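You operate a simulated robot arm through the tools that you are given. There is no shell and no other tool.

You run a simulated robot arm. Do the job below in one go: nothing can be reset, and whatever is moved stays where it is left.

TASK
Route the cream and green sleeves, then tie the bundle at the yellow and blue saddles.
Fine: sleeves and ties go to the fork or saddle of their own colour; press each tie till it locks.
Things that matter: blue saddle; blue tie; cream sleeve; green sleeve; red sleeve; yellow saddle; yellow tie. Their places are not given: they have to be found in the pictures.

Only the result counts: the job must be done as asked and must still hold three seconds after the hand-in. Knocking over, shifting, dropping, spilling or breaking anything else fails it.

THE ROBOT
A 7-joint arm with a two-finger parallel gripper, fixed in place. Base frame: the origin is at the foot of the arm, x ahead of it, y to its left, z up; the work surface is at about z = 800. Lengths are in mm, angles in degrees, forces in N, time in s.
Its first joint turns from -166.0 to 166.0 degrees. Payload 4.4 kg.
The tool frame sits at the grasp point between the pads (the TCP): z along the fingers, y along the line on which they close. The tips reach 23 mm beyond it. The gripper opens to 94 mm. The fingers are 38 mm wide and 10 mm thick; the gripper's body (54 by 96 mm) begins 39 mm behind the TCP.
Orientation is told as [roll, pitch, yaw] about the base's x, y, z axes, in that order, counted from this pose: with the fingers straight down and closing along the base's y, the tool's x points along the base's -x, its y along +y and its z along -z.

THE INTERFACE
- The arm moves only by the tool jog_arm. Its argument "deltas" is a list of rows, each an object of numbers (a shift or turn left out is 0, a gripper value left out holds the last): "tx", "ty", "tz": the shift along the tool's x, y, z in mm; "rx", "ry", "rz": the turn, a rotation vector about the tool's x, y, z in degrees; "jaw": the gripper command, from -1 (fully open) to 1 (shut), values between in proportion. In form: [{"tx": .., "ty": .., "tz": .., "rx": .., "ry": .., "rz": .., "jaw": ..}, ...]. A call has 1 to 20 rows; each row is the pose to reach, as a shift and turn from the pose commanded when the call began, along the tool's axes at that moment. Each row takes 0.2 s and may step no farther than 50 mm and 8.6 degrees from the row before; otherwise, or with a gripper value out of range, the whole call is refused. A pose out of reach is approached as far as the arm can. The call stops where the force on the tool passes 40 N (or 10 N more than at its start, if that is more) or the arm is blocked; 0.2 s more then pass. Each finger travels about 72 mm/s and halts on what it meets, pressing with about 29 N; the grip force reading is that of the motor and also rises with nothing between the fingers. The clock runs only during rows and for 0.2 s after the last one: add rows that repeat a pose to give the fingers time. It gives the time, the measured TCP pose, the force on the tool (base axes), the opening and the grip force at its end, in the units of the frame above (readings bear some noise), with the torque about the TCP (base axes, N m) and any sound that the robot's microphone picked up.
- Cameras (640 x 400 px; columns grow to the right, rows downward): "scene" is fixed at [49.6, 648.9, 1528.3]; the picture's right is [-0.63, -0.78, 0.00], its down [-0.42, 0.34, -0.84] and it looks along [0.65, -0.53, -0.54] (base axes); focal length 342 px, centre (320, 200). "wrist" rides on the gripper at [86, 16, -74] in the tool frame; the picture's right is [-0.18, 0.98, 0.00], its down [-0.58, -0.11, -0.81] and it looks along [-0.79, -0.15, 0.59] (tool axes); focal length 243 px, centre (320, 200).
- grab_frame(camera): a new picture of that camera. The clock stands still meanwhile.
- pixel_to_xyz(camera, pixels): for up to 12 pixels [column, row] of the newest picture of that camera ("zoom" is the newest enlarged one), the place [x, y, z] in the base frame of the surface seen there, good to about 2 mm. The clock stands still meanwhile.
- inspect(camera, box): a new picture of the part [left, top, right, bottom] of that camera's present view, enlarged. The clock stands still meanwhile.
- hand_in(): hands the job in; it is judged then, once.

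Leave the gripper open and the arm clear of the work at the hand-in unless told otherwise.

The tools are called after "Emit:" as a command line: name --argument value ..., lists and objects as JSON in quotes. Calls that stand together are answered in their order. jog_arm: Moves the arm, as the interface text tells. Its arguments: {"type":"object","properties":{"deltas":{"type":"array","items":{"type":"object","properties":{"tx":{"type":"number"},"ty":{"type":"number"},"tz":{"type":"number"},"rx":{"type":"number"},"ry":{"type":"number"},"rz":{"type":"number"},"jaw":{"type":"number"}}}}},"required":["deltas"]} The other tools are called the same way: grab_frame (camera) takes a picture; pixel_to_xyz (camera, pixels) gives the place of the surface under pixels of a picture; inspect (camera, box) takes an enlarged picture of a part of a camera's view; hand_in () hands the job in.

At the start:

```text
time: 0.0
ee_pos: [671.6, -19.5, 1078.9]
orientation: [0.0, 0.1, 0.0]
wrist_force: [0.0, -0.4, 0.5]
moment: [0.0, 0.01, 0.03]
gripper_width: 93.9
gripper_force: 0.0
```

scene: 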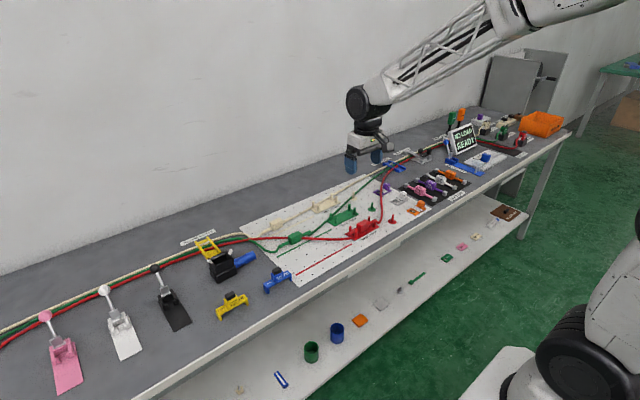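
wrist: 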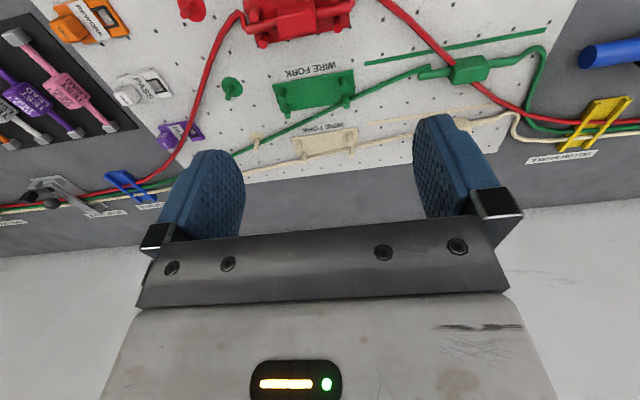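

The scene shows a board with red, green and cream wires, forks, saddles and ties. I'll enlarge several parts of the scene view to identify everything.

Emit:
inspect --camera "scene" --box '[230, 140, 430, 290]'

Emit:
inspect --camera "scene" --box '[0, 220, 300, 400]'

Emit:
inspect --camera "scene" --box '[370, 90, 580, 220]'

Emit:
inspect --camera "wrist" --box '[200, 0, 640, 200]'

Emit:
inspect --camera "wrist" --box '[0, 0, 320, 240]'

```text
2.67 times, centred on (330, 215) of scene
```

zoom: 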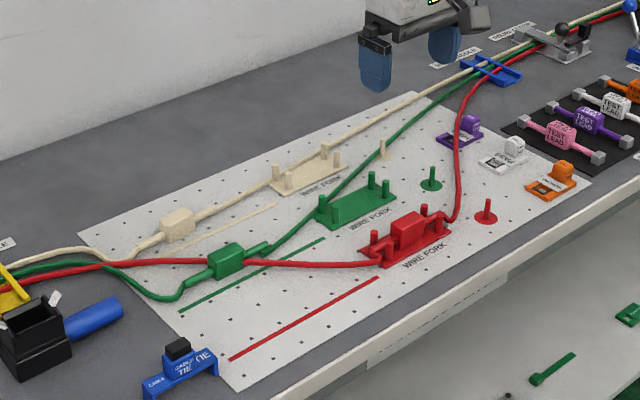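

```text
2.13 times, centred on (150, 310) of scene
```

zoom: 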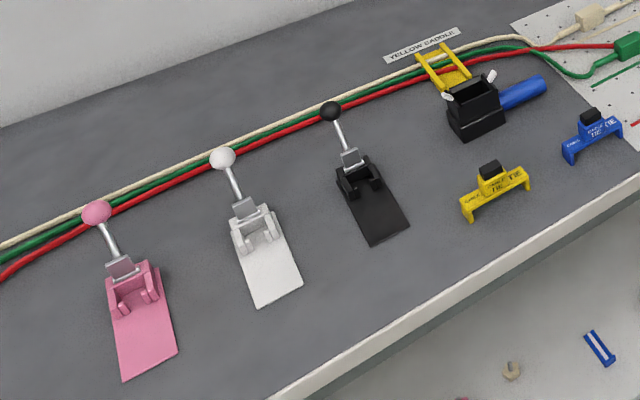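

```text
3.05 times, centred on (475, 155) of scene
```

zoom: 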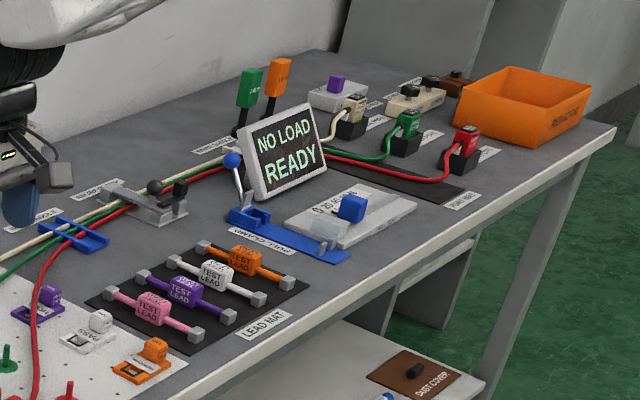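

```text
1.45 times, centred on (420, 100) of wrist
```

zoom: 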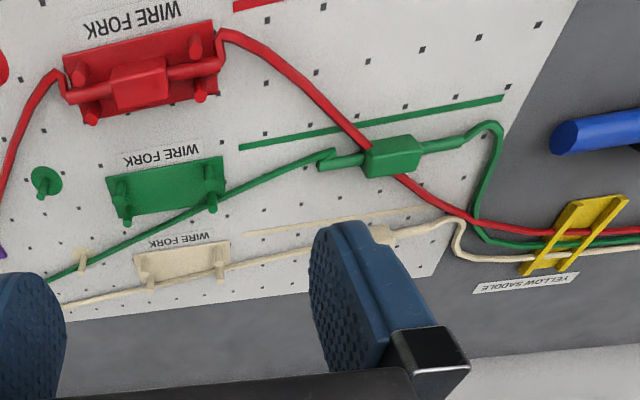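

```text
1.67 times, centred on (160, 120) of wrist
```

zoom: 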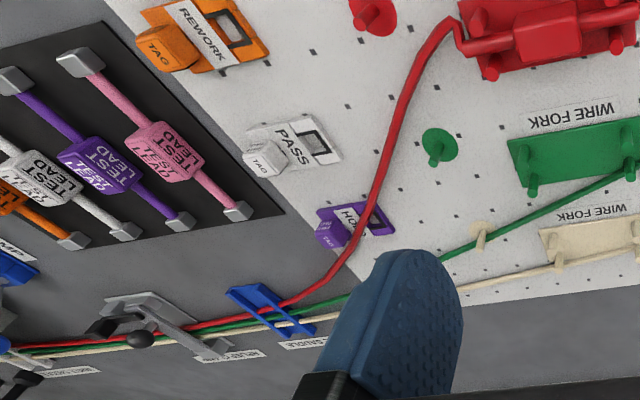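

The red sleeve is already in the red fork. The green sleeve sits near the crossing of the red wire, and the cream sleeve is left of its fork. Next I get coordinates from zoomed scene views.

Emit:
inspect --camera "scene" --box '[240, 180, 360, 260]'

Emit:
pixel_to_xyz --camera "scene" --pixels '[[297, 224], [303, 236], [325, 204], [345, 214], [370, 222], [361, 231], [392, 218], [371, 208], [352, 197], [207, 245], [400, 165], [277, 278]]'

```text
5.00 times, centred on (300, 220) of scene
```

zoom: 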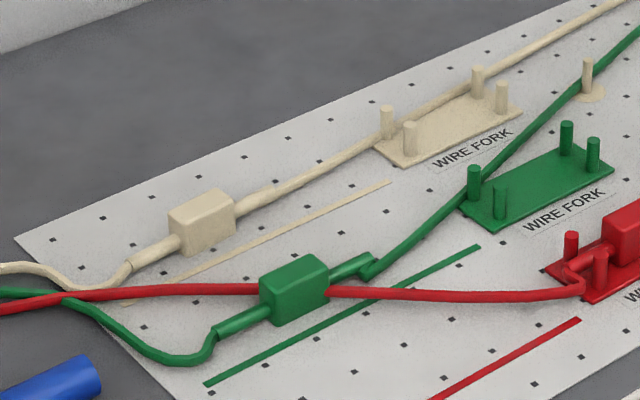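

```text
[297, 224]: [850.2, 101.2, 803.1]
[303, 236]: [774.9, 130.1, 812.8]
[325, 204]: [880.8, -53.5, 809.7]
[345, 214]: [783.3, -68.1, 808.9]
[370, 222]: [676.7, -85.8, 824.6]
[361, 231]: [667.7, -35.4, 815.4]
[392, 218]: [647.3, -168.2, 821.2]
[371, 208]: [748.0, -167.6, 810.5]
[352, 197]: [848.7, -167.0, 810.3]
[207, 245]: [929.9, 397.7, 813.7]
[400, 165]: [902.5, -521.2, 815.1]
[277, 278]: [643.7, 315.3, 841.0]
```

I need a closer look at the crossing of the red and green wires, so I move the wrist camera toward the green sleeve near (800, 110). The hand stays high.

Emit:
jog_arm --deltas '[{"tx": 10, "ty": 35, "tz": 25}, {"tx": 20, "ty": 70, "tz": 50}, {"tx": 30, "ty": 105, "tz": 75}, {"tx": 40, "ty": 140, "tz": 100}, {"tx": 50, "ty": 160, "tz": 120}, {"tx": 50, "ty": 160, "tz": 120}]'

Emit:
grab_frame --camera "wrist"

```text
time: 1.4
ee_pos: [619.8, 139.3, 960.2]
orientation: [0.0, 0.0, 0.0]
wrist_force: [-0.3, 0.2, -0.5]
moment: [0.04, -0.02, 0.04]
gripper_width: 93.8
gripper_force: 0.1
```

```text
taken
```

wrist: 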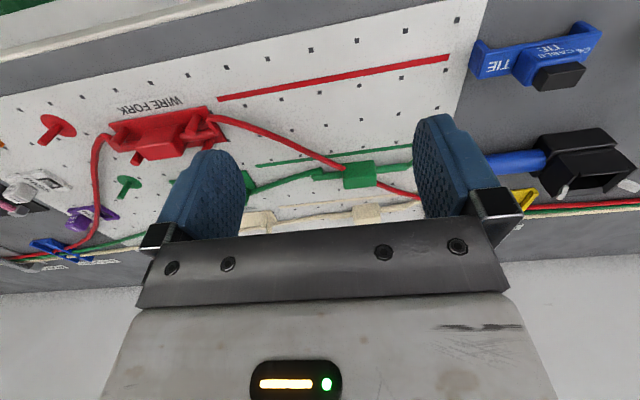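

I zoom on the green sleeve around (358,174) and the yellow saddle in this wrist view.

Emit:
inspect --camera "wrist" --box '[230, 110, 430, 230]'

Emit:
inspect --camera "scene" --box '[190, 215, 320, 285]'

Emit:
inspect --camera "wrist" --box '[440, 0, 640, 230]'

```text
3.20 times, centred on (330, 170) of wrist
```

zoom: 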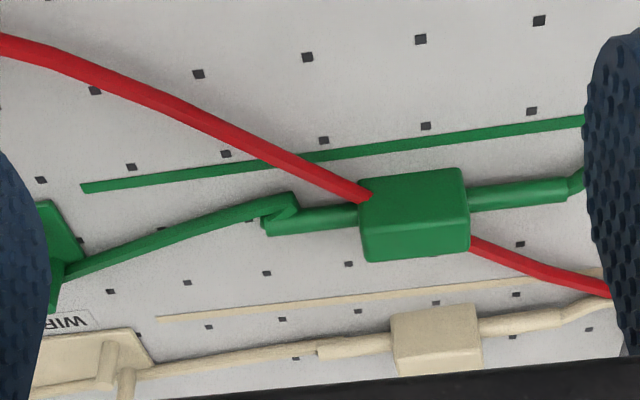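

```text
4.92 times, centred on (255, 250) of scene
```

zoom: 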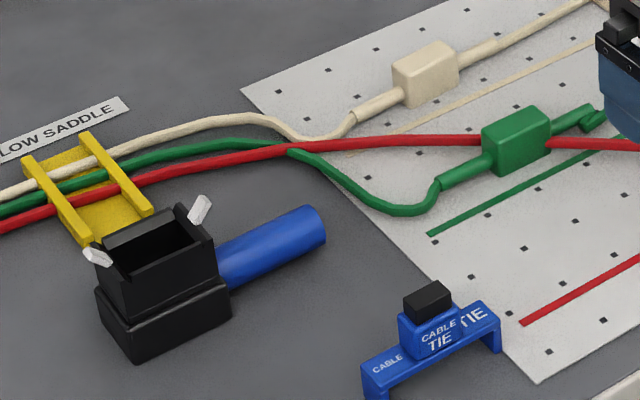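

```text
1.74 times, centred on (540, 115) of wrist
```

zoom: 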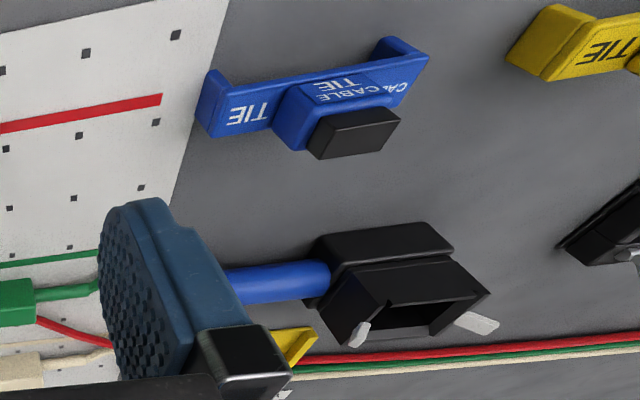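

The red wire meets the green sleeve at about half height, and there is a black unit with a blue cylinder next to the yellow saddle. I measure the saddle, tie and sleeve geometry in a zoomed scene view.

Emit:
inspect --camera "scene" --box '[180, 225, 270, 285]'

Emit:
inspect --camera "scene" --box '[210, 260, 300, 330]'

Emit:
inspect --camera "scene" --box '[375, 135, 475, 205]'

```text
6.67 times, centred on (225, 255) of scene
```

zoom: 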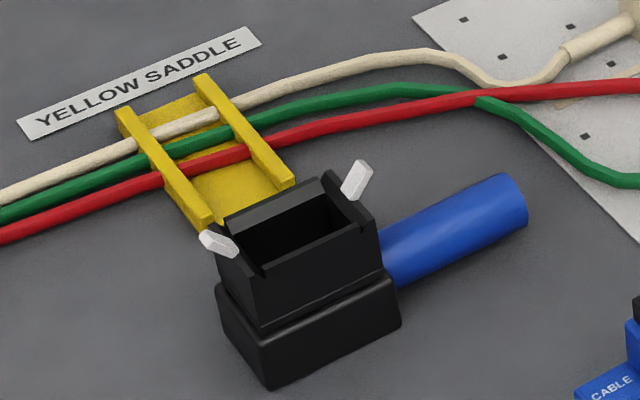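

```text
5.71 times, centred on (255, 295) of scene
```

zoom: 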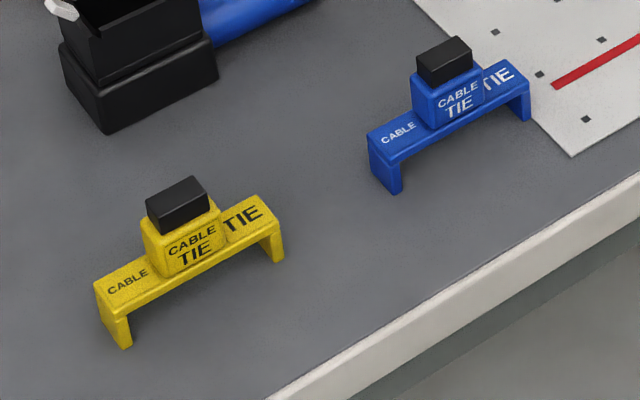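

```text
5.71 times, centred on (425, 170) of scene
```

zoom: 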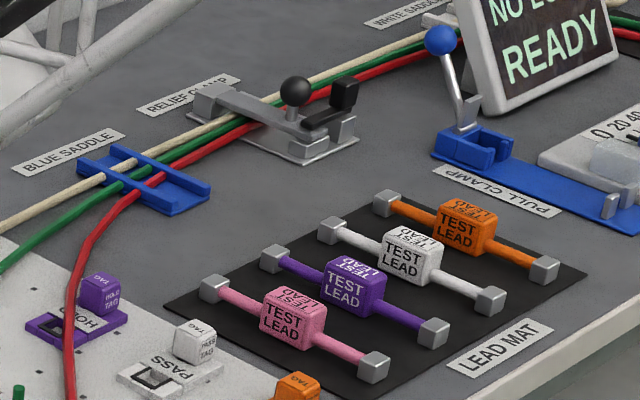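

I re-zoom on the yellow saddle to query places of its rails and of the black unit.

Emit:
inspect --camera "scene" --box '[180, 225, 270, 285]'

Emit:
pixel_to_xyz --camera "zoom" --pixels '[[122, 112], [202, 78], [205, 216], [288, 183], [230, 185], [165, 105], [270, 220], [370, 215], [320, 275], [505, 195], [140, 140], [155, 180]]'

Emit:
pixel_to_xyz --camera "zoom" --pixels '[[265, 265], [375, 235], [318, 183], [222, 222], [355, 180], [215, 243], [265, 380], [395, 318], [222, 300], [415, 260], [460, 210], [300, 340]]'

```text
6.67 times, centred on (225, 255) of scene
```

zoom: 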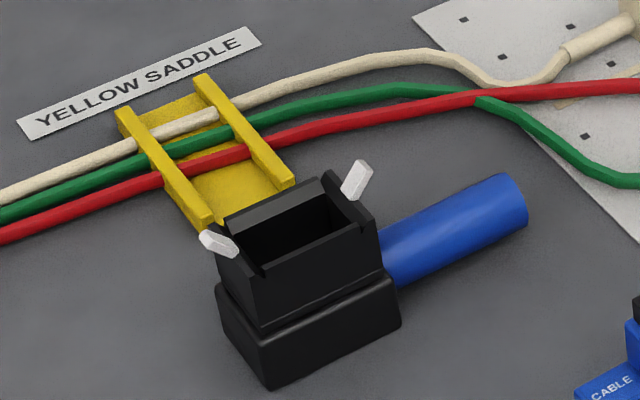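

```text
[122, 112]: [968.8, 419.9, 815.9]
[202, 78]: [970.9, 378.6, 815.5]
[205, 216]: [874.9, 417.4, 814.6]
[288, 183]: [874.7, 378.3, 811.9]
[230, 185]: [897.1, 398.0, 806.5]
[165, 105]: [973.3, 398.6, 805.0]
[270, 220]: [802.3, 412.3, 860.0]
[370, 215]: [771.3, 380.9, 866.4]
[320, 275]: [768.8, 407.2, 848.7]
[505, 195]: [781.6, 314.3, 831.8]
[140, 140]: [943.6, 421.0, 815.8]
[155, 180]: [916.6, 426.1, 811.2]
```

```text
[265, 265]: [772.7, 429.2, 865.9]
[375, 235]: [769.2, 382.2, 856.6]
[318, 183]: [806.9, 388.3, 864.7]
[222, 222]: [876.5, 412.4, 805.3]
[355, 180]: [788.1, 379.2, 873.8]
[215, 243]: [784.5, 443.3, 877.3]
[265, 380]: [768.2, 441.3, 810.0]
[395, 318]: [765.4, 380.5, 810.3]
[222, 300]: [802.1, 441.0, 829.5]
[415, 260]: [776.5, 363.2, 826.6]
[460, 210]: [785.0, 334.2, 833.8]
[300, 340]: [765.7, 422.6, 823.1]
```

Yellow saddle spans x 873–972, y 376–422. Now I measure the two ties in a zoom.

Emit:
inspect --camera "scene" --box '[210, 260, 300, 330]'

Emit:
pixel_to_xyz --camera "zoom" --pixels '[[98, 288], [262, 200], [283, 250], [125, 340], [180, 190], [160, 200], [205, 200], [145, 230], [218, 215], [110, 300], [275, 222], [130, 310]]'

Emit:
pixel_to_xyz --camera "zoom" --pixels '[[370, 135], [508, 65], [528, 92], [390, 160], [445, 50], [445, 75], [390, 185], [527, 115], [480, 95], [420, 100], [470, 65], [420, 60]]'

```text
5.71 times, centred on (255, 295) of scene
```

zoom: 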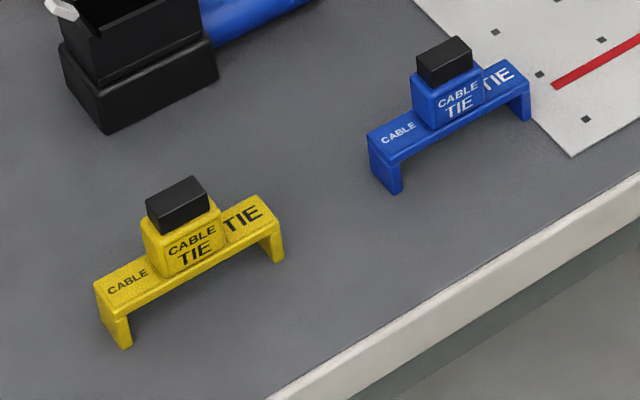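

```text
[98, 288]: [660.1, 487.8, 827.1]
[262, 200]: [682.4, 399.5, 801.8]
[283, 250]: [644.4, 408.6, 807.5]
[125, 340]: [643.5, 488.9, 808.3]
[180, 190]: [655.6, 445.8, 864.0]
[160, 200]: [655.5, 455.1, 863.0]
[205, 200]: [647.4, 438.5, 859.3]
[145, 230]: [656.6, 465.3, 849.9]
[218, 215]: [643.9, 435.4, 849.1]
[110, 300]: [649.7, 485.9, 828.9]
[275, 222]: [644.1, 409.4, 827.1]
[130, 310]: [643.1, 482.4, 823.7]
```

```text
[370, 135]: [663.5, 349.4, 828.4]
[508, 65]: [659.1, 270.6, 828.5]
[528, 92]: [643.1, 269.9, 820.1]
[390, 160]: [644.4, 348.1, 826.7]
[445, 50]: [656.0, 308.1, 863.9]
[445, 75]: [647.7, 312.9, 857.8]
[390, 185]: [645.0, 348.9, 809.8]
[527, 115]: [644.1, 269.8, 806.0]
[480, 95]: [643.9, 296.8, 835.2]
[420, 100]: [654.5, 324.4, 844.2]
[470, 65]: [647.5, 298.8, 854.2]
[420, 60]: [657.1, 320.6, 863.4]
```

Both ties are about 80 mm long (along y), 20 mm wide, with a block reaching z≈864. Now I measure the blue saddle.

Emit:
inspect --camera "scene" --box '[375, 145, 435, 185]'

Emit:
inspect --camera "scene" --box '[375, 145, 435, 185]'

```text
10.00 times, centred on (405, 165) of scene
```

zoom: 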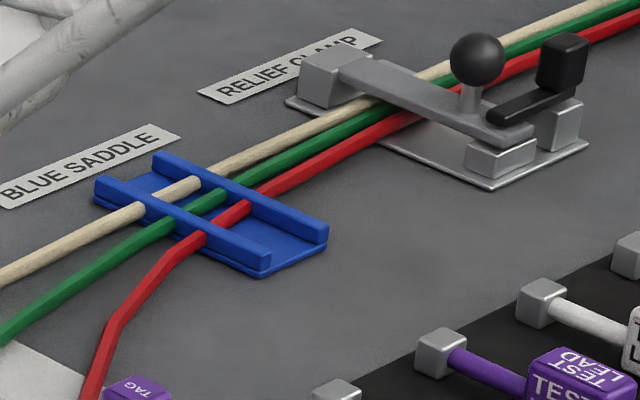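

```text
10.00 times, centred on (405, 165) of scene
```

zoom: 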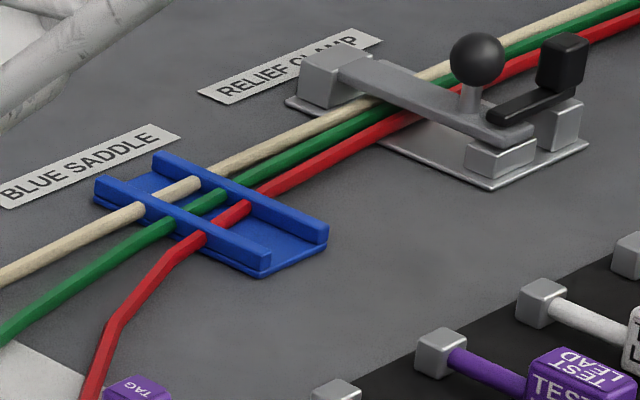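

Query the blue saddle's corners, wires within it and the relief clamp.

Emit:
pixel_to_xyz --camera "zoom" --pixels '[[97, 190], [165, 157], [265, 262], [322, 235], [290, 240], [140, 180], [180, 188], [210, 203], [235, 215], [475, 60], [340, 65], [500, 160]]'

Emit:
pixel_to_xyz --camera "scene" --pixels '[[324, 200], [312, 210], [333, 207], [319, 217], [268, 222]]'

Emit:
inspect --camera "scene" --box '[310, 180, 400, 245]'

```text
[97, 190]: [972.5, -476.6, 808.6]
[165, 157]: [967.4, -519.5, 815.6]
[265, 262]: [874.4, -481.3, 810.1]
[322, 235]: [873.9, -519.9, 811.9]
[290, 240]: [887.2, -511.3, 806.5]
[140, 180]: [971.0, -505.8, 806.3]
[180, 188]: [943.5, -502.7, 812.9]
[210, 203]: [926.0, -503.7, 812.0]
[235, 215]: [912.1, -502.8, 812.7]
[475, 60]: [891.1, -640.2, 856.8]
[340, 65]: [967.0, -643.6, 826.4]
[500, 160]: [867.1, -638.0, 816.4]
```

```text
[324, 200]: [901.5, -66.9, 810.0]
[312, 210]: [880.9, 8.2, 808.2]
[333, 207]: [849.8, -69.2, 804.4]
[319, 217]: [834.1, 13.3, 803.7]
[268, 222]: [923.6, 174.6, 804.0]
```

```text
6.15 times, centred on (355, 212) of scene
```

zoom: 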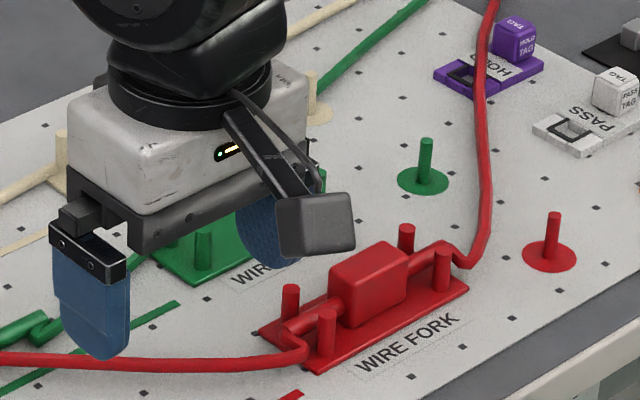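

Blue saddle spans x 873–972, y −522 to −476. I move the wrist camera to look at the cream peg region near (850, −167), where the green wire passes, staying above z≈885.

Emit:
jog_arm --deltas '[{"tx": -11, "ty": -40, "tz": 7}, {"tx": -22, "ty": -80, "tz": 14}, {"tx": -33, "ty": -120, "tz": 22}, {"tx": -44, "ty": -160, "tz": 30}, {"tx": -55, "ty": -200, "tz": 37}, {"tx": -66, "ty": -240, "tz": 44}, {"tx": -79, "ty": -277, "tz": 50}, {"tx": -79, "ty": -277, "tz": 50}]'

Emit:
grab_frame --camera "wrist"

Emit:
inspect --camera "wrist" --box '[220, 60, 440, 240]'

```text
time: 3.2
ee_pos: [699.9, -138.6, 911.2]
orientation: [-0.1, 0.0, -0.1]
wrist_force: [-0.8, 0.0, -0.4]
moment: [0.02, 0.01, 0.01]
gripper_width: 93.9
gripper_force: 0.1
```

```text
taken
```

wrist: 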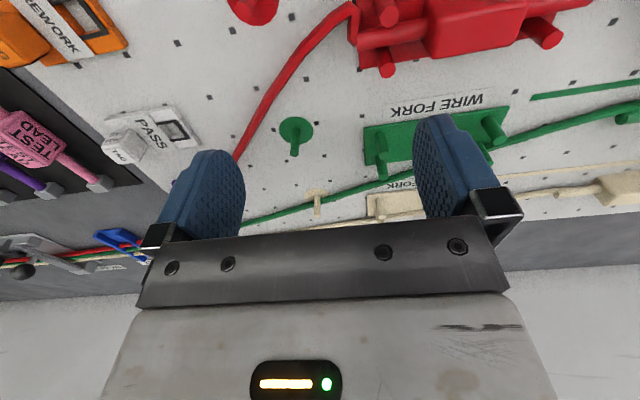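

```text
2.22 times, centred on (330, 150) of wrist
```

zoom: 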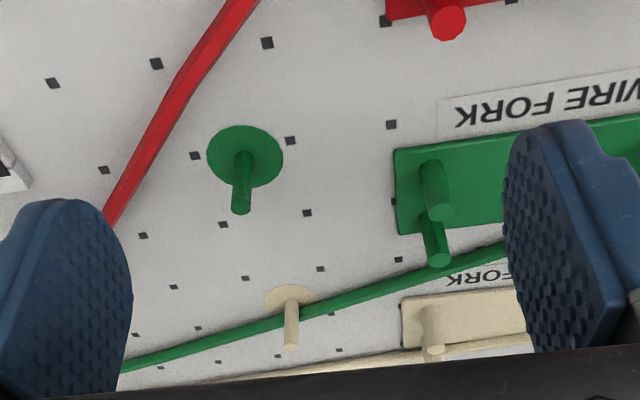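

The green wire lies on the +x side of the cream peg; the pegs are about 25 mm tall. Now I measure the sleeves in a scene zoom.

Emit:
inspect --camera "scene" --box '[250, 200, 340, 260]'

```text
6.67 times, centred on (295, 230) of scene
```

zoom: 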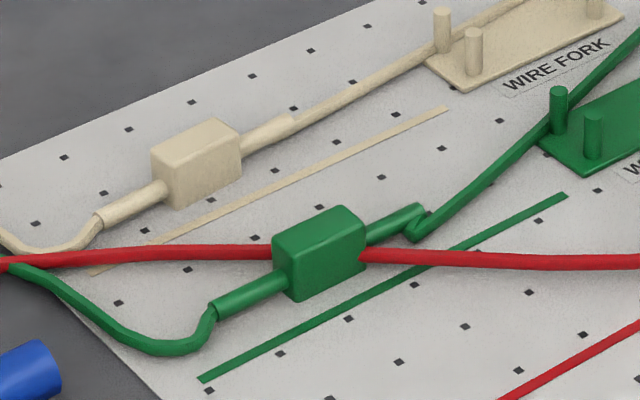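

Emit:
pixel_to_xyz --camera "zoom" --pixels '[[275, 235], [340, 210], [362, 225], [295, 250], [320, 230], [290, 290], [360, 265], [220, 308], [415, 208], [330, 270], [250, 290], [390, 225]]'

Emit:
pixel_to_xyz --camera "zoom" --pixels '[[155, 150], [215, 122], [238, 135], [172, 162], [195, 142], [170, 200], [238, 170], [103, 218], [290, 122], [205, 180], [135, 205], [265, 138]]'

Emit:
pixel_to_xyz --camera "zoom" --pixels '[[442, 12], [474, 32], [558, 90], [593, 120], [445, 108], [100, 272], [565, 195], [202, 379], [420, 255], [200, 252], [590, 155], [470, 70]]'

```text
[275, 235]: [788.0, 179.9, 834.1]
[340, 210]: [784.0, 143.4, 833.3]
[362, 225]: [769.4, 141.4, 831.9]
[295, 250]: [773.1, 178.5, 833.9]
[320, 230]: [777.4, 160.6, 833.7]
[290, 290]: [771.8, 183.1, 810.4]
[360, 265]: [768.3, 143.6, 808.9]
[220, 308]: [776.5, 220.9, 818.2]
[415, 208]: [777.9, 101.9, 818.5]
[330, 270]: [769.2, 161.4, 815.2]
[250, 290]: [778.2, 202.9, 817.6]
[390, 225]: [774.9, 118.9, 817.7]
```

```text
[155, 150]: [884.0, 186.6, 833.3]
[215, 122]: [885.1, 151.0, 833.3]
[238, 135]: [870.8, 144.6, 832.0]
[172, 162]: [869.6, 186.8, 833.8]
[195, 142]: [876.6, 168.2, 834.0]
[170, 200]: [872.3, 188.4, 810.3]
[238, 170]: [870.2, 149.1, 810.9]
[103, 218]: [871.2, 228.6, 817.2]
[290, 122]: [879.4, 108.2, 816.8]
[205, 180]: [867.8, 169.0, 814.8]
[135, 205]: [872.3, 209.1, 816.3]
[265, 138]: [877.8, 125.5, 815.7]
```

```text
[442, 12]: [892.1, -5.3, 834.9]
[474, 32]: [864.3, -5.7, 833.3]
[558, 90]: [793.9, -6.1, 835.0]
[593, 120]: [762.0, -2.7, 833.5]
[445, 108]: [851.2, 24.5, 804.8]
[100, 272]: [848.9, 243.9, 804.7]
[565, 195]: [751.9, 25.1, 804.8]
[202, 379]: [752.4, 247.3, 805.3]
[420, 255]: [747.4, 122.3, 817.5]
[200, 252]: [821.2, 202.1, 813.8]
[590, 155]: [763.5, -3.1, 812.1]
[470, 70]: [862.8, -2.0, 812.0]
```

Cream sleeve body centre is about (877, 168), top z≈834, axis along y turned about 4°; green about (778, 161). Forks' lanes are at the same x, near y<0. I move above the cream sleeve at z≈930 while turning the tool about −86° yaw so that the fingers close across the sleeve's width (along x).

Emit:
jog_arm --deltas '[{"tx": -16.1, "ty": 27.9, "tz": -1.7, "rz": 7.82}, {"tx": -32.2, "ty": 55.8, "tz": -3.4, "rz": 15.64}, {"tx": -48.3, "ty": 83.7, "tz": -5.1, "rz": 23.46}, {"tx": -64.4, "ty": 111.6, "tz": -6.8, "rz": 31.28}, {"tx": -80.5, "ty": 139.5, "tz": -8.5, "rz": 39.1}, {"tx": -96.6, "ty": 167.4, "tz": -10.2, "rz": 46.92}, {"tx": -112.7, "ty": 195.3, "tz": -11.9, "rz": 54.74}, {"tx": -128.8, "ty": 223.2, "tz": -13.6, "rz": 62.56}, {"tx": -144.9, "ty": 251.1, "tz": -15.3, "rz": 70.38}, {"tx": -161, "ty": 279, "tz": -17, "rz": 78.2}, {"tx": -177, "ty": 307, "tz": -18.7, "rz": 86}, {"tx": -177, "ty": 307, "tz": -18.7, "rz": 86, "jaw": 0}, {"tx": -177, "ty": 307, "tz": -18.7, "rz": 86, "jaw": 0}]'

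Emit:
grab_frame --camera "wrist"

Emit:
grab_frame --camera "scene"

```text
time: 6.0
ee_pos: [877.6, 167.5, 927.7]
orientation: [0.0, 0.1, -86.0]
wrist_force: [-0.8, -0.5, 0.2]
moment: [0.02, 0.02, 0.0]
gripper_width: 47.1
gripper_force: 0.1
```

```text
taken
```

wrist: 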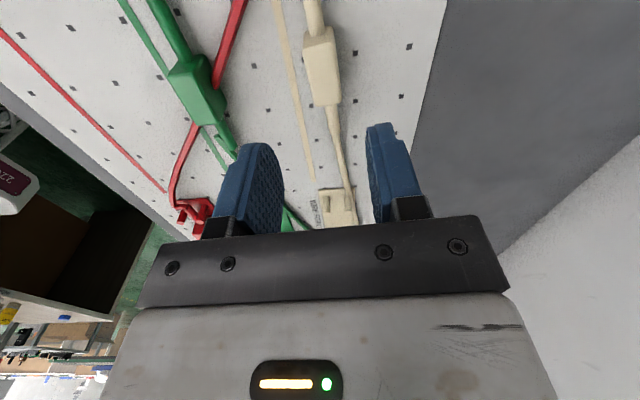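

```text
taken
```

scene: 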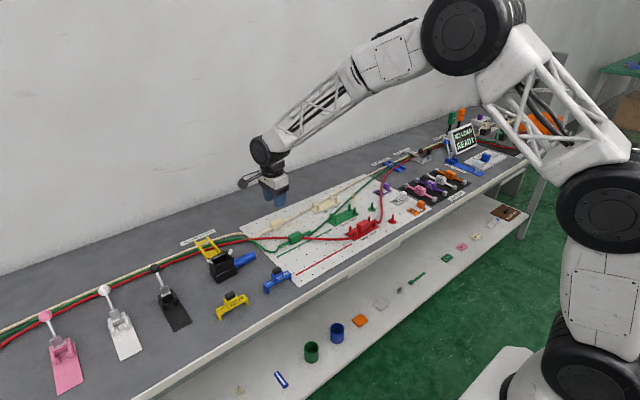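

The forks are clear in the scene now; I zoom on all three to measure prongs and the seated red sleeve as a reference.

Emit:
inspect --camera "scene" --box '[305, 185, 395, 245]'

```text
6.67 times, centred on (350, 215) of scene
```

zoom: 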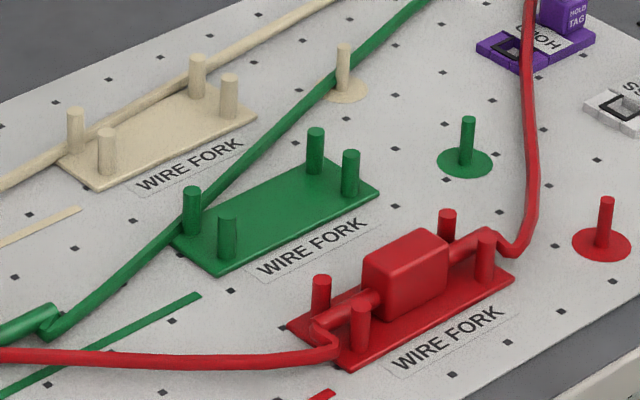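

Emit:
pixel_to_xyz --camera "zoom" --pixels '[[75, 112], [107, 132], [197, 58], [229, 78], [192, 190], [228, 220], [316, 132], [351, 154], [321, 280], [361, 303], [447, 213], [486, 238]]'

Emit:
pixel_to_xyz --camera "zoom" --pixels '[[370, 255], [430, 237], [445, 250], [390, 267], [408, 248], [385, 310], [445, 280], [410, 290], [365, 300], [465, 250], [395, 330], [280, 220]]'

Emit:
pixel_to_xyz --camera "zoom" --pixels '[[160, 125], [100, 185], [253, 117], [60, 160], [218, 270], [377, 190], [343, 48], [467, 120], [606, 200], [340, 95], [165, 100], [245, 160]]'

```text
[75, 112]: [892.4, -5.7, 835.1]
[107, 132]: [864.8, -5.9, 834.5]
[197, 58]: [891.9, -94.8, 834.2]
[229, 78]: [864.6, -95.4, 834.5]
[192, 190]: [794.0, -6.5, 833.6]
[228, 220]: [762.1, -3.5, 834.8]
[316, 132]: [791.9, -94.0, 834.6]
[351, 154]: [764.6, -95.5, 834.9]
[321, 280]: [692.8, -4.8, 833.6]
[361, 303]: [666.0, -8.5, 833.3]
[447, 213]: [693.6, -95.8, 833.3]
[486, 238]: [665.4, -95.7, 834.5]
```

```text
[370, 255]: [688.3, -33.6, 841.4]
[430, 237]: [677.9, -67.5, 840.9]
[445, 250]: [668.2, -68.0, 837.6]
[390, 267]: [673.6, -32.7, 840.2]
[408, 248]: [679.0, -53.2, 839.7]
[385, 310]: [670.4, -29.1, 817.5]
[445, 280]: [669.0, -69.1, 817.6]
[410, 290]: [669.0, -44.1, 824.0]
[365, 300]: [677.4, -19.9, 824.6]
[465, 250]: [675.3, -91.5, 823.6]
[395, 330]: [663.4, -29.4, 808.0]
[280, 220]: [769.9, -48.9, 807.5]
```

```text
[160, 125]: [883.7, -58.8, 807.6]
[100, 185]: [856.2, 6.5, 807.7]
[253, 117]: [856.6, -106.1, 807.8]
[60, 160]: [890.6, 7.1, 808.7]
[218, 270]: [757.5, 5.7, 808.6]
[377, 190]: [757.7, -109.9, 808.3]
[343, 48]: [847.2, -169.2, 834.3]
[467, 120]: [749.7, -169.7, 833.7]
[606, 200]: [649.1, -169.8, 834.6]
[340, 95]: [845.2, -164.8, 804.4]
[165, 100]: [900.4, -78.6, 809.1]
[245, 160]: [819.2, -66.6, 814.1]
```

The forks' lane centres are x≈878.4 (cream), 778.2 (green), 679 (red), prong pairs at y≈−5 and −95, so the seat centre is y≈−50; the seated red sleeve top is z≈840. I descend toward the cream sleeve to z≈865 and check alignment.

Emit:
jog_arm --deltas '[{"tz": 30}, {"tz": 60}, {"tz": 62}]'

Emit:
inspect --camera "wrist" --box '[200, 40, 460, 230]'

Emit:
inspect --camera "scene" --box '[230, 180, 320, 250]'

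```text
time: 6.8
ee_pos: [877.0, 169.4, 864.6]
orientation: [0.0, 0.0, -86.1]
wrist_force: [0.5, -0.1, 0.0]
moment: [0.01, -0.01, 0.03]
gripper_width: 47.0
gripper_force: 0.0
```

```text
2.11 times, centred on (330, 135) of wrist
```

zoom: 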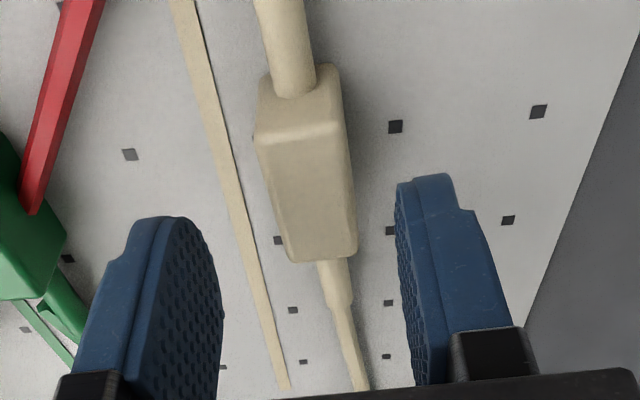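

```text
5.71 times, centred on (275, 215) of scene
```

zoom: 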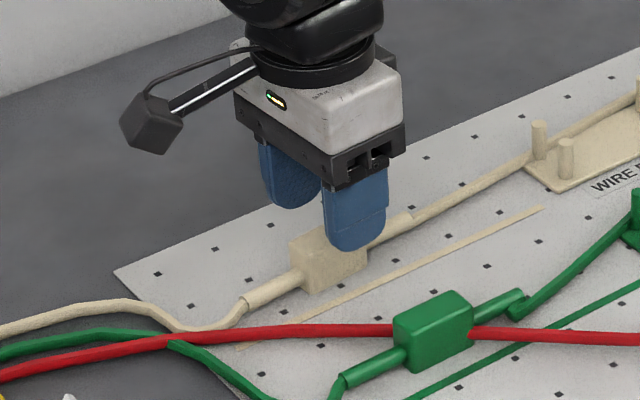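

Fingers straddle the cream sleeve well. I lower about 31 mm to z≈833 and close.

Emit:
jog_arm --deltas '[{"tz": 16}, {"tz": 31}, {"tz": 31}, {"tz": 31, "jaw": 1}, {"tz": 31, "jaw": 1}, {"tz": 31, "jaw": 1}, {"tz": 31, "jaw": 1}]'

```text
time: 8.4
ee_pos: [877.4, 167.7, 834.2]
orientation: [-0.1, 0.1, -86.0]
wrist_force: [-0.6, -0.1, 2.9]
moment: [0.01, 0.02, 0.0]
gripper_width: 21.0
gripper_force: 29.4
```

The sleeve is gripped (21 mm wide, 29 N). I lift 45 mm gently and look.

Emit:
jog_arm --deltas '[{"tz": -8}, {"tz": -16}, {"tz": -25}, {"tz": -35}, {"tz": -45}]'

Emit:
grab_frame --camera "scene"

Emit:
inspect --camera "scene" --box '[200, 160, 340, 260]'

Emit:
grab_frame --camera "wrist"

```text
time: 9.6
ee_pos: [877.9, 168.5, 879.9]
orientation: [0.0, 0.0, -85.9]
wrist_force: [-0.5, -0.2, -0.8]
moment: [0.01, -0.01, 0.0]
gripper_width: 21.2
gripper_force: 28.2
```

```text
taken
```

scene: 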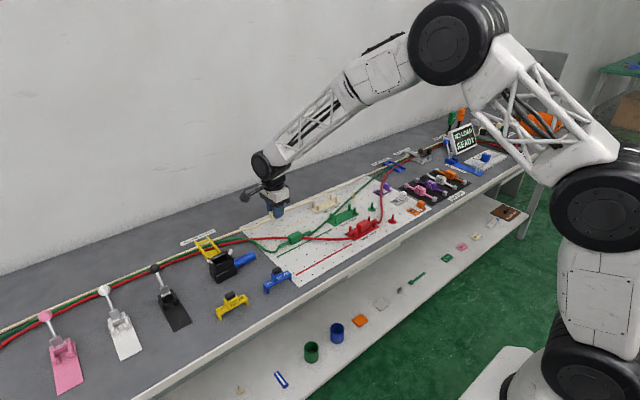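

```text
4.00 times, centred on (270, 210) of scene
```

zoom: 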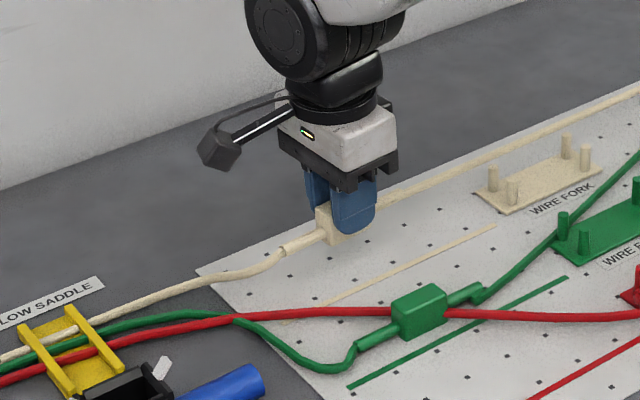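

```text
taken
```

wrist: 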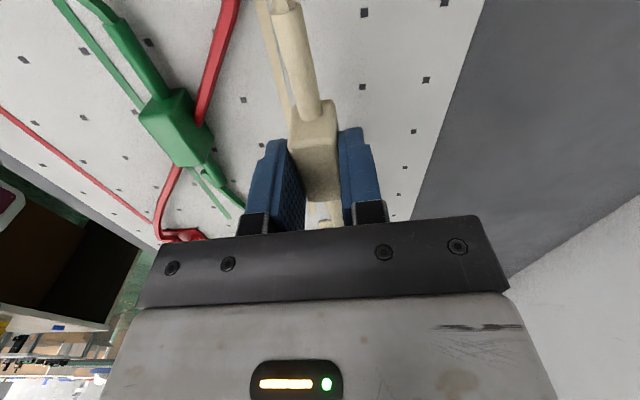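

The sleeve is lifted freely with no added force. I now carry it −218 mm along y to above the cream fork, turning 4° so the sleeve is square.

Emit:
jog_arm --deltas '[{"tx": -27.2, "ty": -1.8, "rz": 0.5}, {"tx": -54.4, "ty": -3.7, "rz": 1}, {"tx": -81.6, "ty": -5.5, "rz": 1.5}, {"tx": -108.8, "ty": -7.4, "rz": 2}, {"tx": -136, "ty": -9.2, "rz": 2.5}, {"tx": -163.2, "ty": -11.1, "rz": 3}, {"tx": -190.4, "ty": -12.9, "rz": 3.5}, {"tx": -217.5, "ty": -14.8, "rz": 4}, {"tx": -217.5, "ty": -14.8, "rz": 4}]'

Emit:
grab_frame --camera "wrist"

Emit:
inspect --camera "scene" --box '[230, 150, 400, 260]'

```text
time: 11.6
ee_pos: [878.1, -50.1, 879.3]
orientation: [0.0, 0.0, -90.1]
wrist_force: [0.6, 0.3, -0.1]
moment: [-0.02, 0.03, 0.02]
gripper_width: 21.0
gripper_force: 29.0
```

```text
taken
```

wrist: 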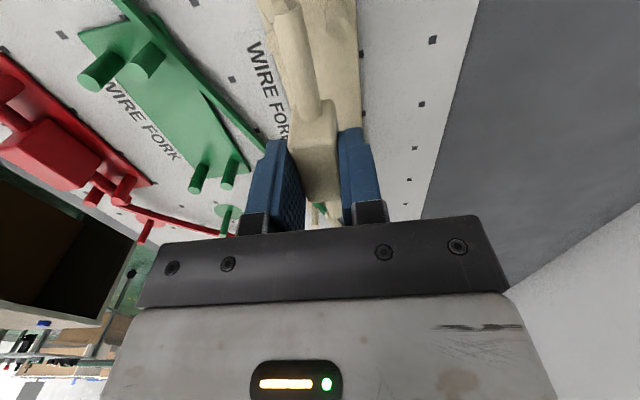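

```text
3.64 times, centred on (315, 205) of scene
```

zoom: 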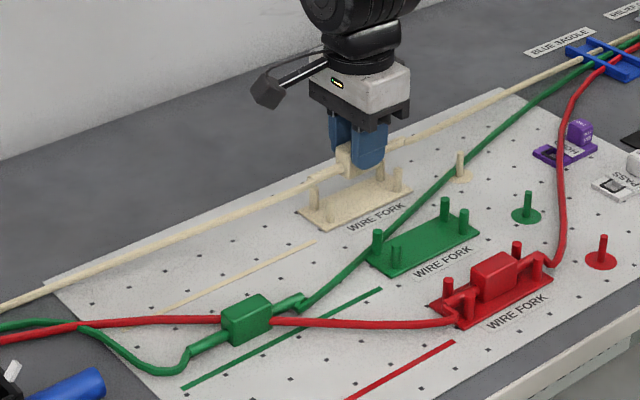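

No resistance. I zoom the wrist view to check the stub is between the prong pairs.

Emit:
inspect --camera "wrist" --box '[220, 0, 420, 230]'

Emit:
inspect --camera "scene" --box '[300, 170, 360, 215]'

Emit:
pixel_to_xyz --camera "wrist" --pixels '[[288, 20], [300, 70], [308, 105], [330, 120]]'

```text
1.74 times, centred on (320, 115) of wrist
```

zoom: 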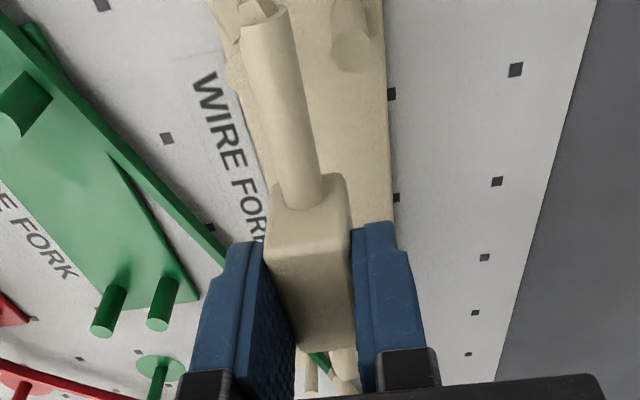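

```text
8.89 times, centred on (330, 192) of scene
```

zoom: 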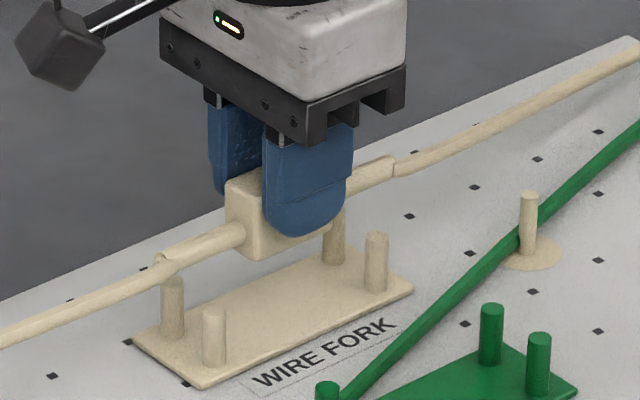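

```text
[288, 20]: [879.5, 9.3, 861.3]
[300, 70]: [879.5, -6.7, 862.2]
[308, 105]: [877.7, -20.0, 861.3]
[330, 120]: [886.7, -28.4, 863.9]
```

The stub lies on x≈879, within the gap centred 878.4. I lower ~40 mm slowly until it seats (expected TCP z≈840).

Emit:
jog_arm --deltas '[{"tz": 10}, {"tz": 20}, {"tz": 28}, {"tz": 33}, {"tz": 36}, {"tz": 38}, {"tz": 39}, {"tz": 40}]'

Emit:
inspect --camera "scene" --box '[300, 170, 360, 215]'

```text
time: 13.4
ee_pos: [877.7, -49.7, 841.0]
orientation: [0.2, 0.0, -89.9]
wrist_force: [-0.8, -0.5, 21.0]
moment: [-0.02, 0.01, -0.02]
gripper_width: 21.2
gripper_force: 28.7
```

```text
8.89 times, centred on (330, 192) of scene
```

zoom: 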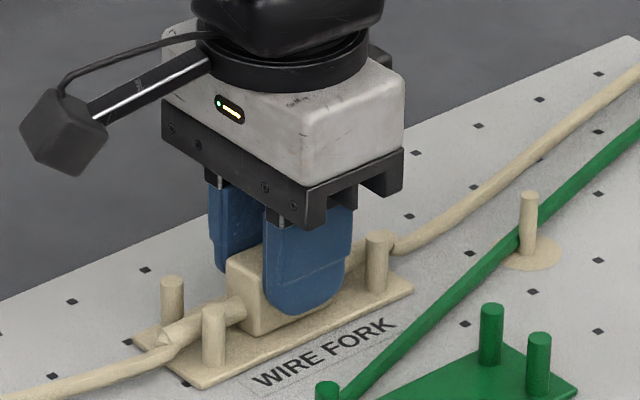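

The stubs sit between both prong pairs with a 21 N reaction, so it is seated. I ease 1 mm up, open to ~47 mm, and lift straight out.

Emit:
jog_arm --deltas '[{"tz": -1, "jaw": 1}, {"tz": -1, "jaw": 0}, {"tz": -1, "jaw": 0}, {"tz": -1, "jaw": 0}, {"tz": -20, "jaw": 0}, {"tz": -50, "jaw": 0}, {"tz": -85, "jaw": 0}]'

Emit:
inspect --camera "scene" --box '[230, 150, 400, 260]'

Emit:
inspect --camera "scene" --box '[300, 170, 360, 215]'

```text
time: 15.0
ee_pos: [876.9, -49.5, 921.4]
orientation: [-0.1, 0.0, -89.9]
wrist_force: [0.1, -0.1, 0.3]
moment: [0.02, -0.01, 0.02]
gripper_width: 46.9
gripper_force: 0.1
```

```text
3.64 times, centred on (315, 205) of scene
```

zoom: 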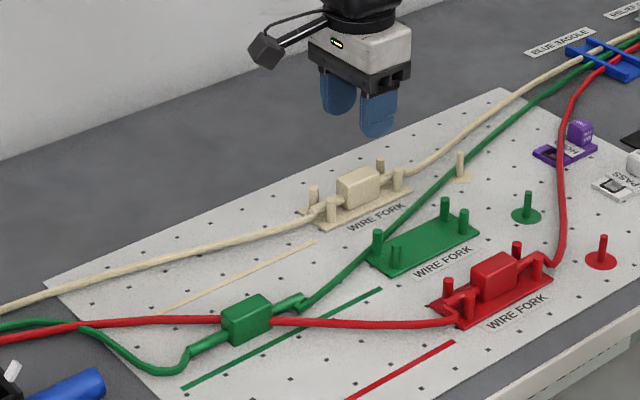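

```text
8.89 times, centred on (330, 192) of scene
```

zoom: 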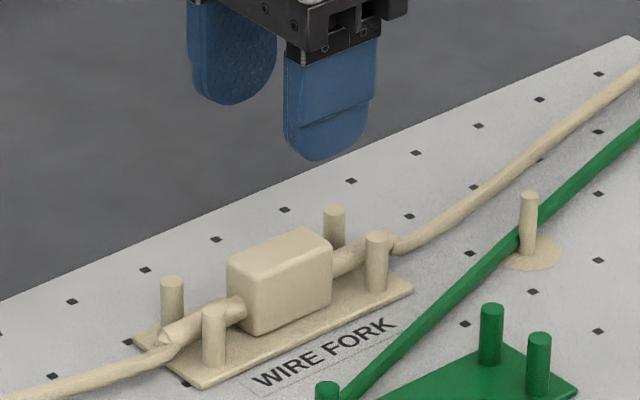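

The cream sleeve is seated in its fork. Next I move above the green sleeve at (778, 161), staying at z≈921.

Emit:
jog_arm --deltas '[{"tx": 35, "ty": -16.4}, {"tx": 70, "ty": -32.8}, {"tx": 105, "ty": -49.2}, {"tx": 140, "ty": -65.6}, {"tx": 175, "ty": -82}, {"tx": 211, "ty": -98.5}, {"tx": 211, "ty": -98.5}]'

Emit:
grab_frame --camera "wrist"

Emit:
inspect --camera "wrist" --box '[200, 0, 460, 200]'

```text
time: 16.6
ee_pos: [776.8, 164.0, 924.7]
orientation: [0.0, -0.1, -90.0]
wrist_force: [0.0, -0.6, -0.2]
moment: [0.0, 0.0, -0.02]
gripper_width: 47.4
gripper_force: 0.0
```

```text
taken
```

wrist: 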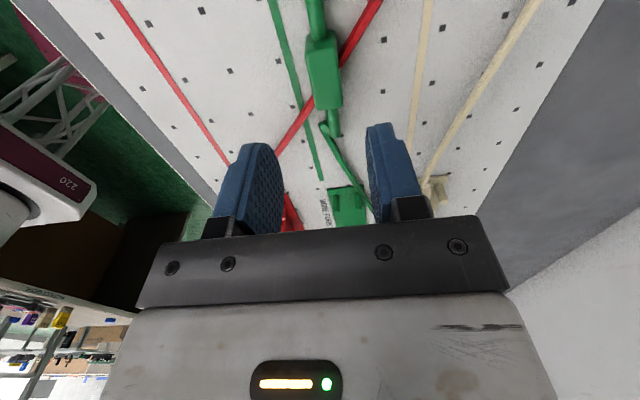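

```text
2.00 times, centred on (330, 100) of wrist
```

zoom: 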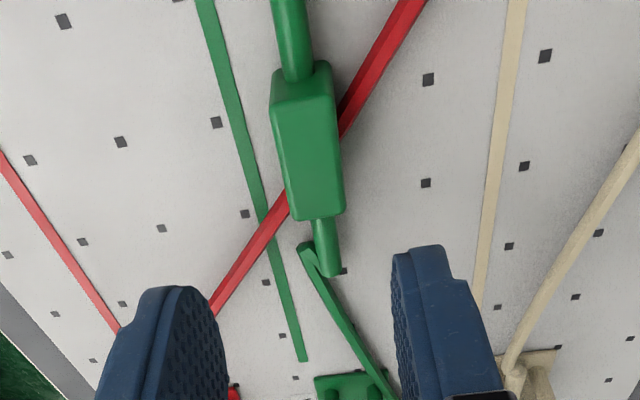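

I query the sleeve's top edges and stub ends in this zoom to get its turn.

Emit:
pixel_to_xyz --camera "zoom" --pixels '[[283, 120], [300, 205], [330, 110], [338, 200], [306, 150], [294, 40], [300, 65], [326, 235], [330, 265], [345, 125], [275, 210], [312, 180]]'

```text
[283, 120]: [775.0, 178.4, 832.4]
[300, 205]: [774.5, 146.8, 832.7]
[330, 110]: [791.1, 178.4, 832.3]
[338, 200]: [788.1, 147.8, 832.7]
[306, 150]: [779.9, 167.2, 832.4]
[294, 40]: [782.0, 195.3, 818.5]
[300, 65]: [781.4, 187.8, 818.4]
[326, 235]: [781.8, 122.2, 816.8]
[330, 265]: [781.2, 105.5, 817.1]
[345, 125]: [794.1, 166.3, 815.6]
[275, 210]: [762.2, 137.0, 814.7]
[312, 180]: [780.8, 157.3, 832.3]
```

The stub axis lies at x≈780, body centre (779.5, 162), nearly square. The red wire top is at z≈816 beside it, so I'll grip with tips at z≈818 to stay above the red wire. First descend to z≈866 and centre.

Emit:
jog_arm --deltas '[{"tx": -1, "ty": 1.5, "tz": 20}, {"tx": -2, "ty": 2.5, "tz": 40}, {"tx": -2, "ty": 2.5, "tz": 58}, {"tx": -2, "ty": 2.5, "tz": 58}]'

Emit:
inspect --camera "wrist" --box '[200, 0, 460, 230]'

Emit:
inspect --camera "scene" --box '[250, 190, 340, 260]'

```text
time: 17.6
ee_pos: [781.6, 159.9, 866.5]
orientation: [0.0, -0.1, -90.1]
wrist_force: [0.1, -1.7, -0.5]
moment: [-0.04, 0.0, 0.03]
gripper_width: 47.1
gripper_force: 0.0
```

```text
1.74 times, centred on (330, 115) of wrist
```

zoom: 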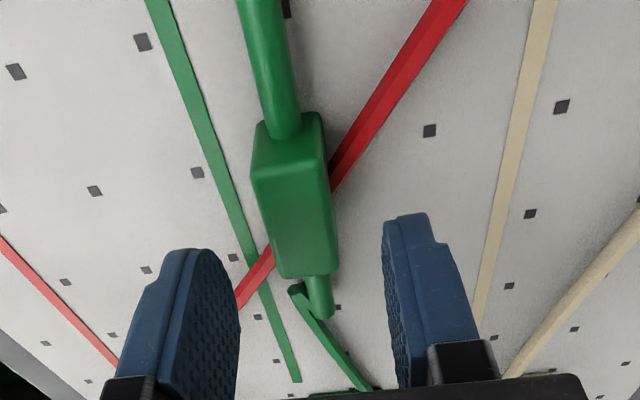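

```text
5.71 times, centred on (295, 225) of scene
```

zoom: 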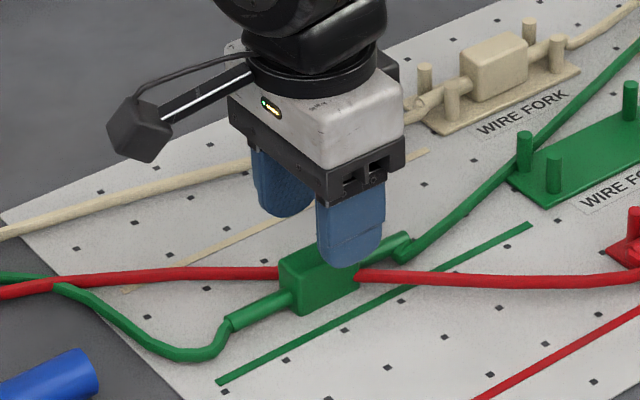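

Aligned. I descend 25 mm to z≈841 and close.

Emit:
jog_arm --deltas '[{"tz": 12}, {"tz": 25}, {"tz": 25}, {"tz": 25, "jaw": 1}, {"tz": 25, "jaw": 1}, {"tz": 25, "jaw": 1}, {"tz": 25, "jaw": 1}]'

Emit:
inspect --camera "scene" --box '[250, 190, 340, 260]'

```text
time: 19.2
ee_pos: [781.5, 159.2, 840.5]
orientation: [-0.1, 0.0, -90.0]
wrist_force: [0.0, 0.2, 0.7]
moment: [0.0, -0.03, 0.02]
gripper_width: 20.9
gripper_force: 29.1
```

```text
5.71 times, centred on (295, 225) of scene
```

zoom: 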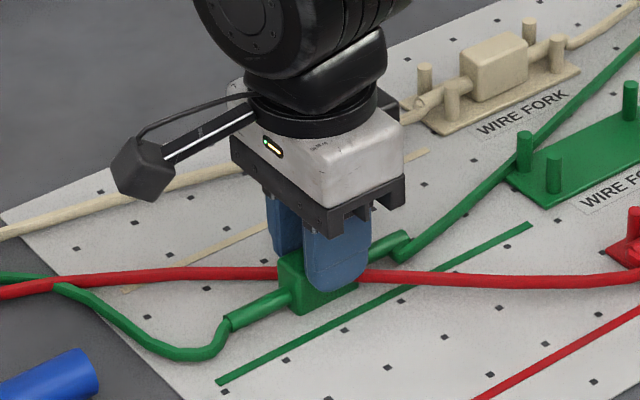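

Gripped at 20.9 mm. I lift 40 mm slowly, then check the red wire and red sleeve.

Emit:
jog_arm --deltas '[{"tz": -6}, {"tz": -14}, {"tz": -24}, {"tz": -34}, {"tz": -42}]'

Emit:
inspect --camera "scene" --box '[220, 150, 410, 270]'

Emit:
grab_frame --camera "wrist"

```text
time: 20.4
ee_pos: [780.2, 158.5, 883.3]
orientation: [-0.1, 0.0, -90.0]
wrist_force: [-0.4, -0.4, -0.4]
moment: [0.03, -0.02, -0.03]
gripper_width: 20.7
gripper_force: 29.0
```

```text
3.33 times, centred on (315, 210) of scene
```

zoom: 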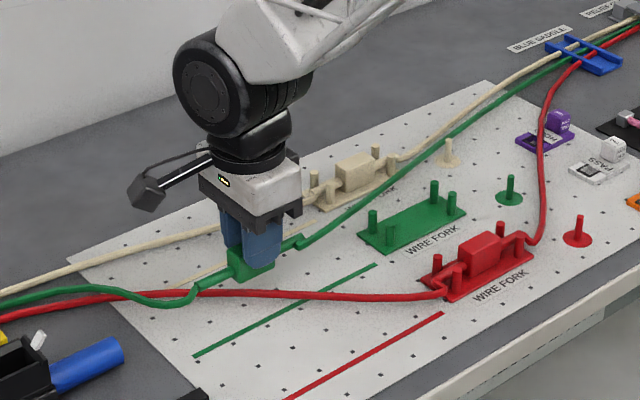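

```text
taken
```

wrist: 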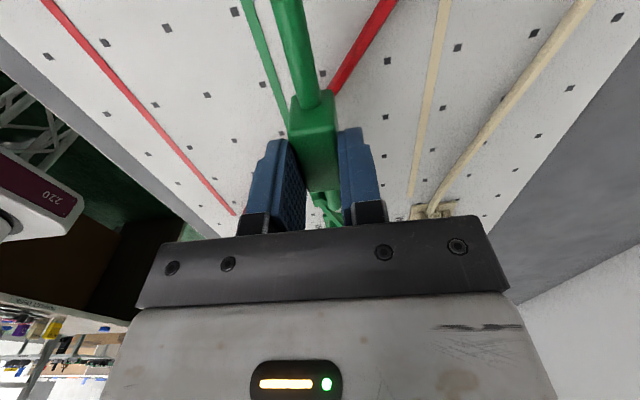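

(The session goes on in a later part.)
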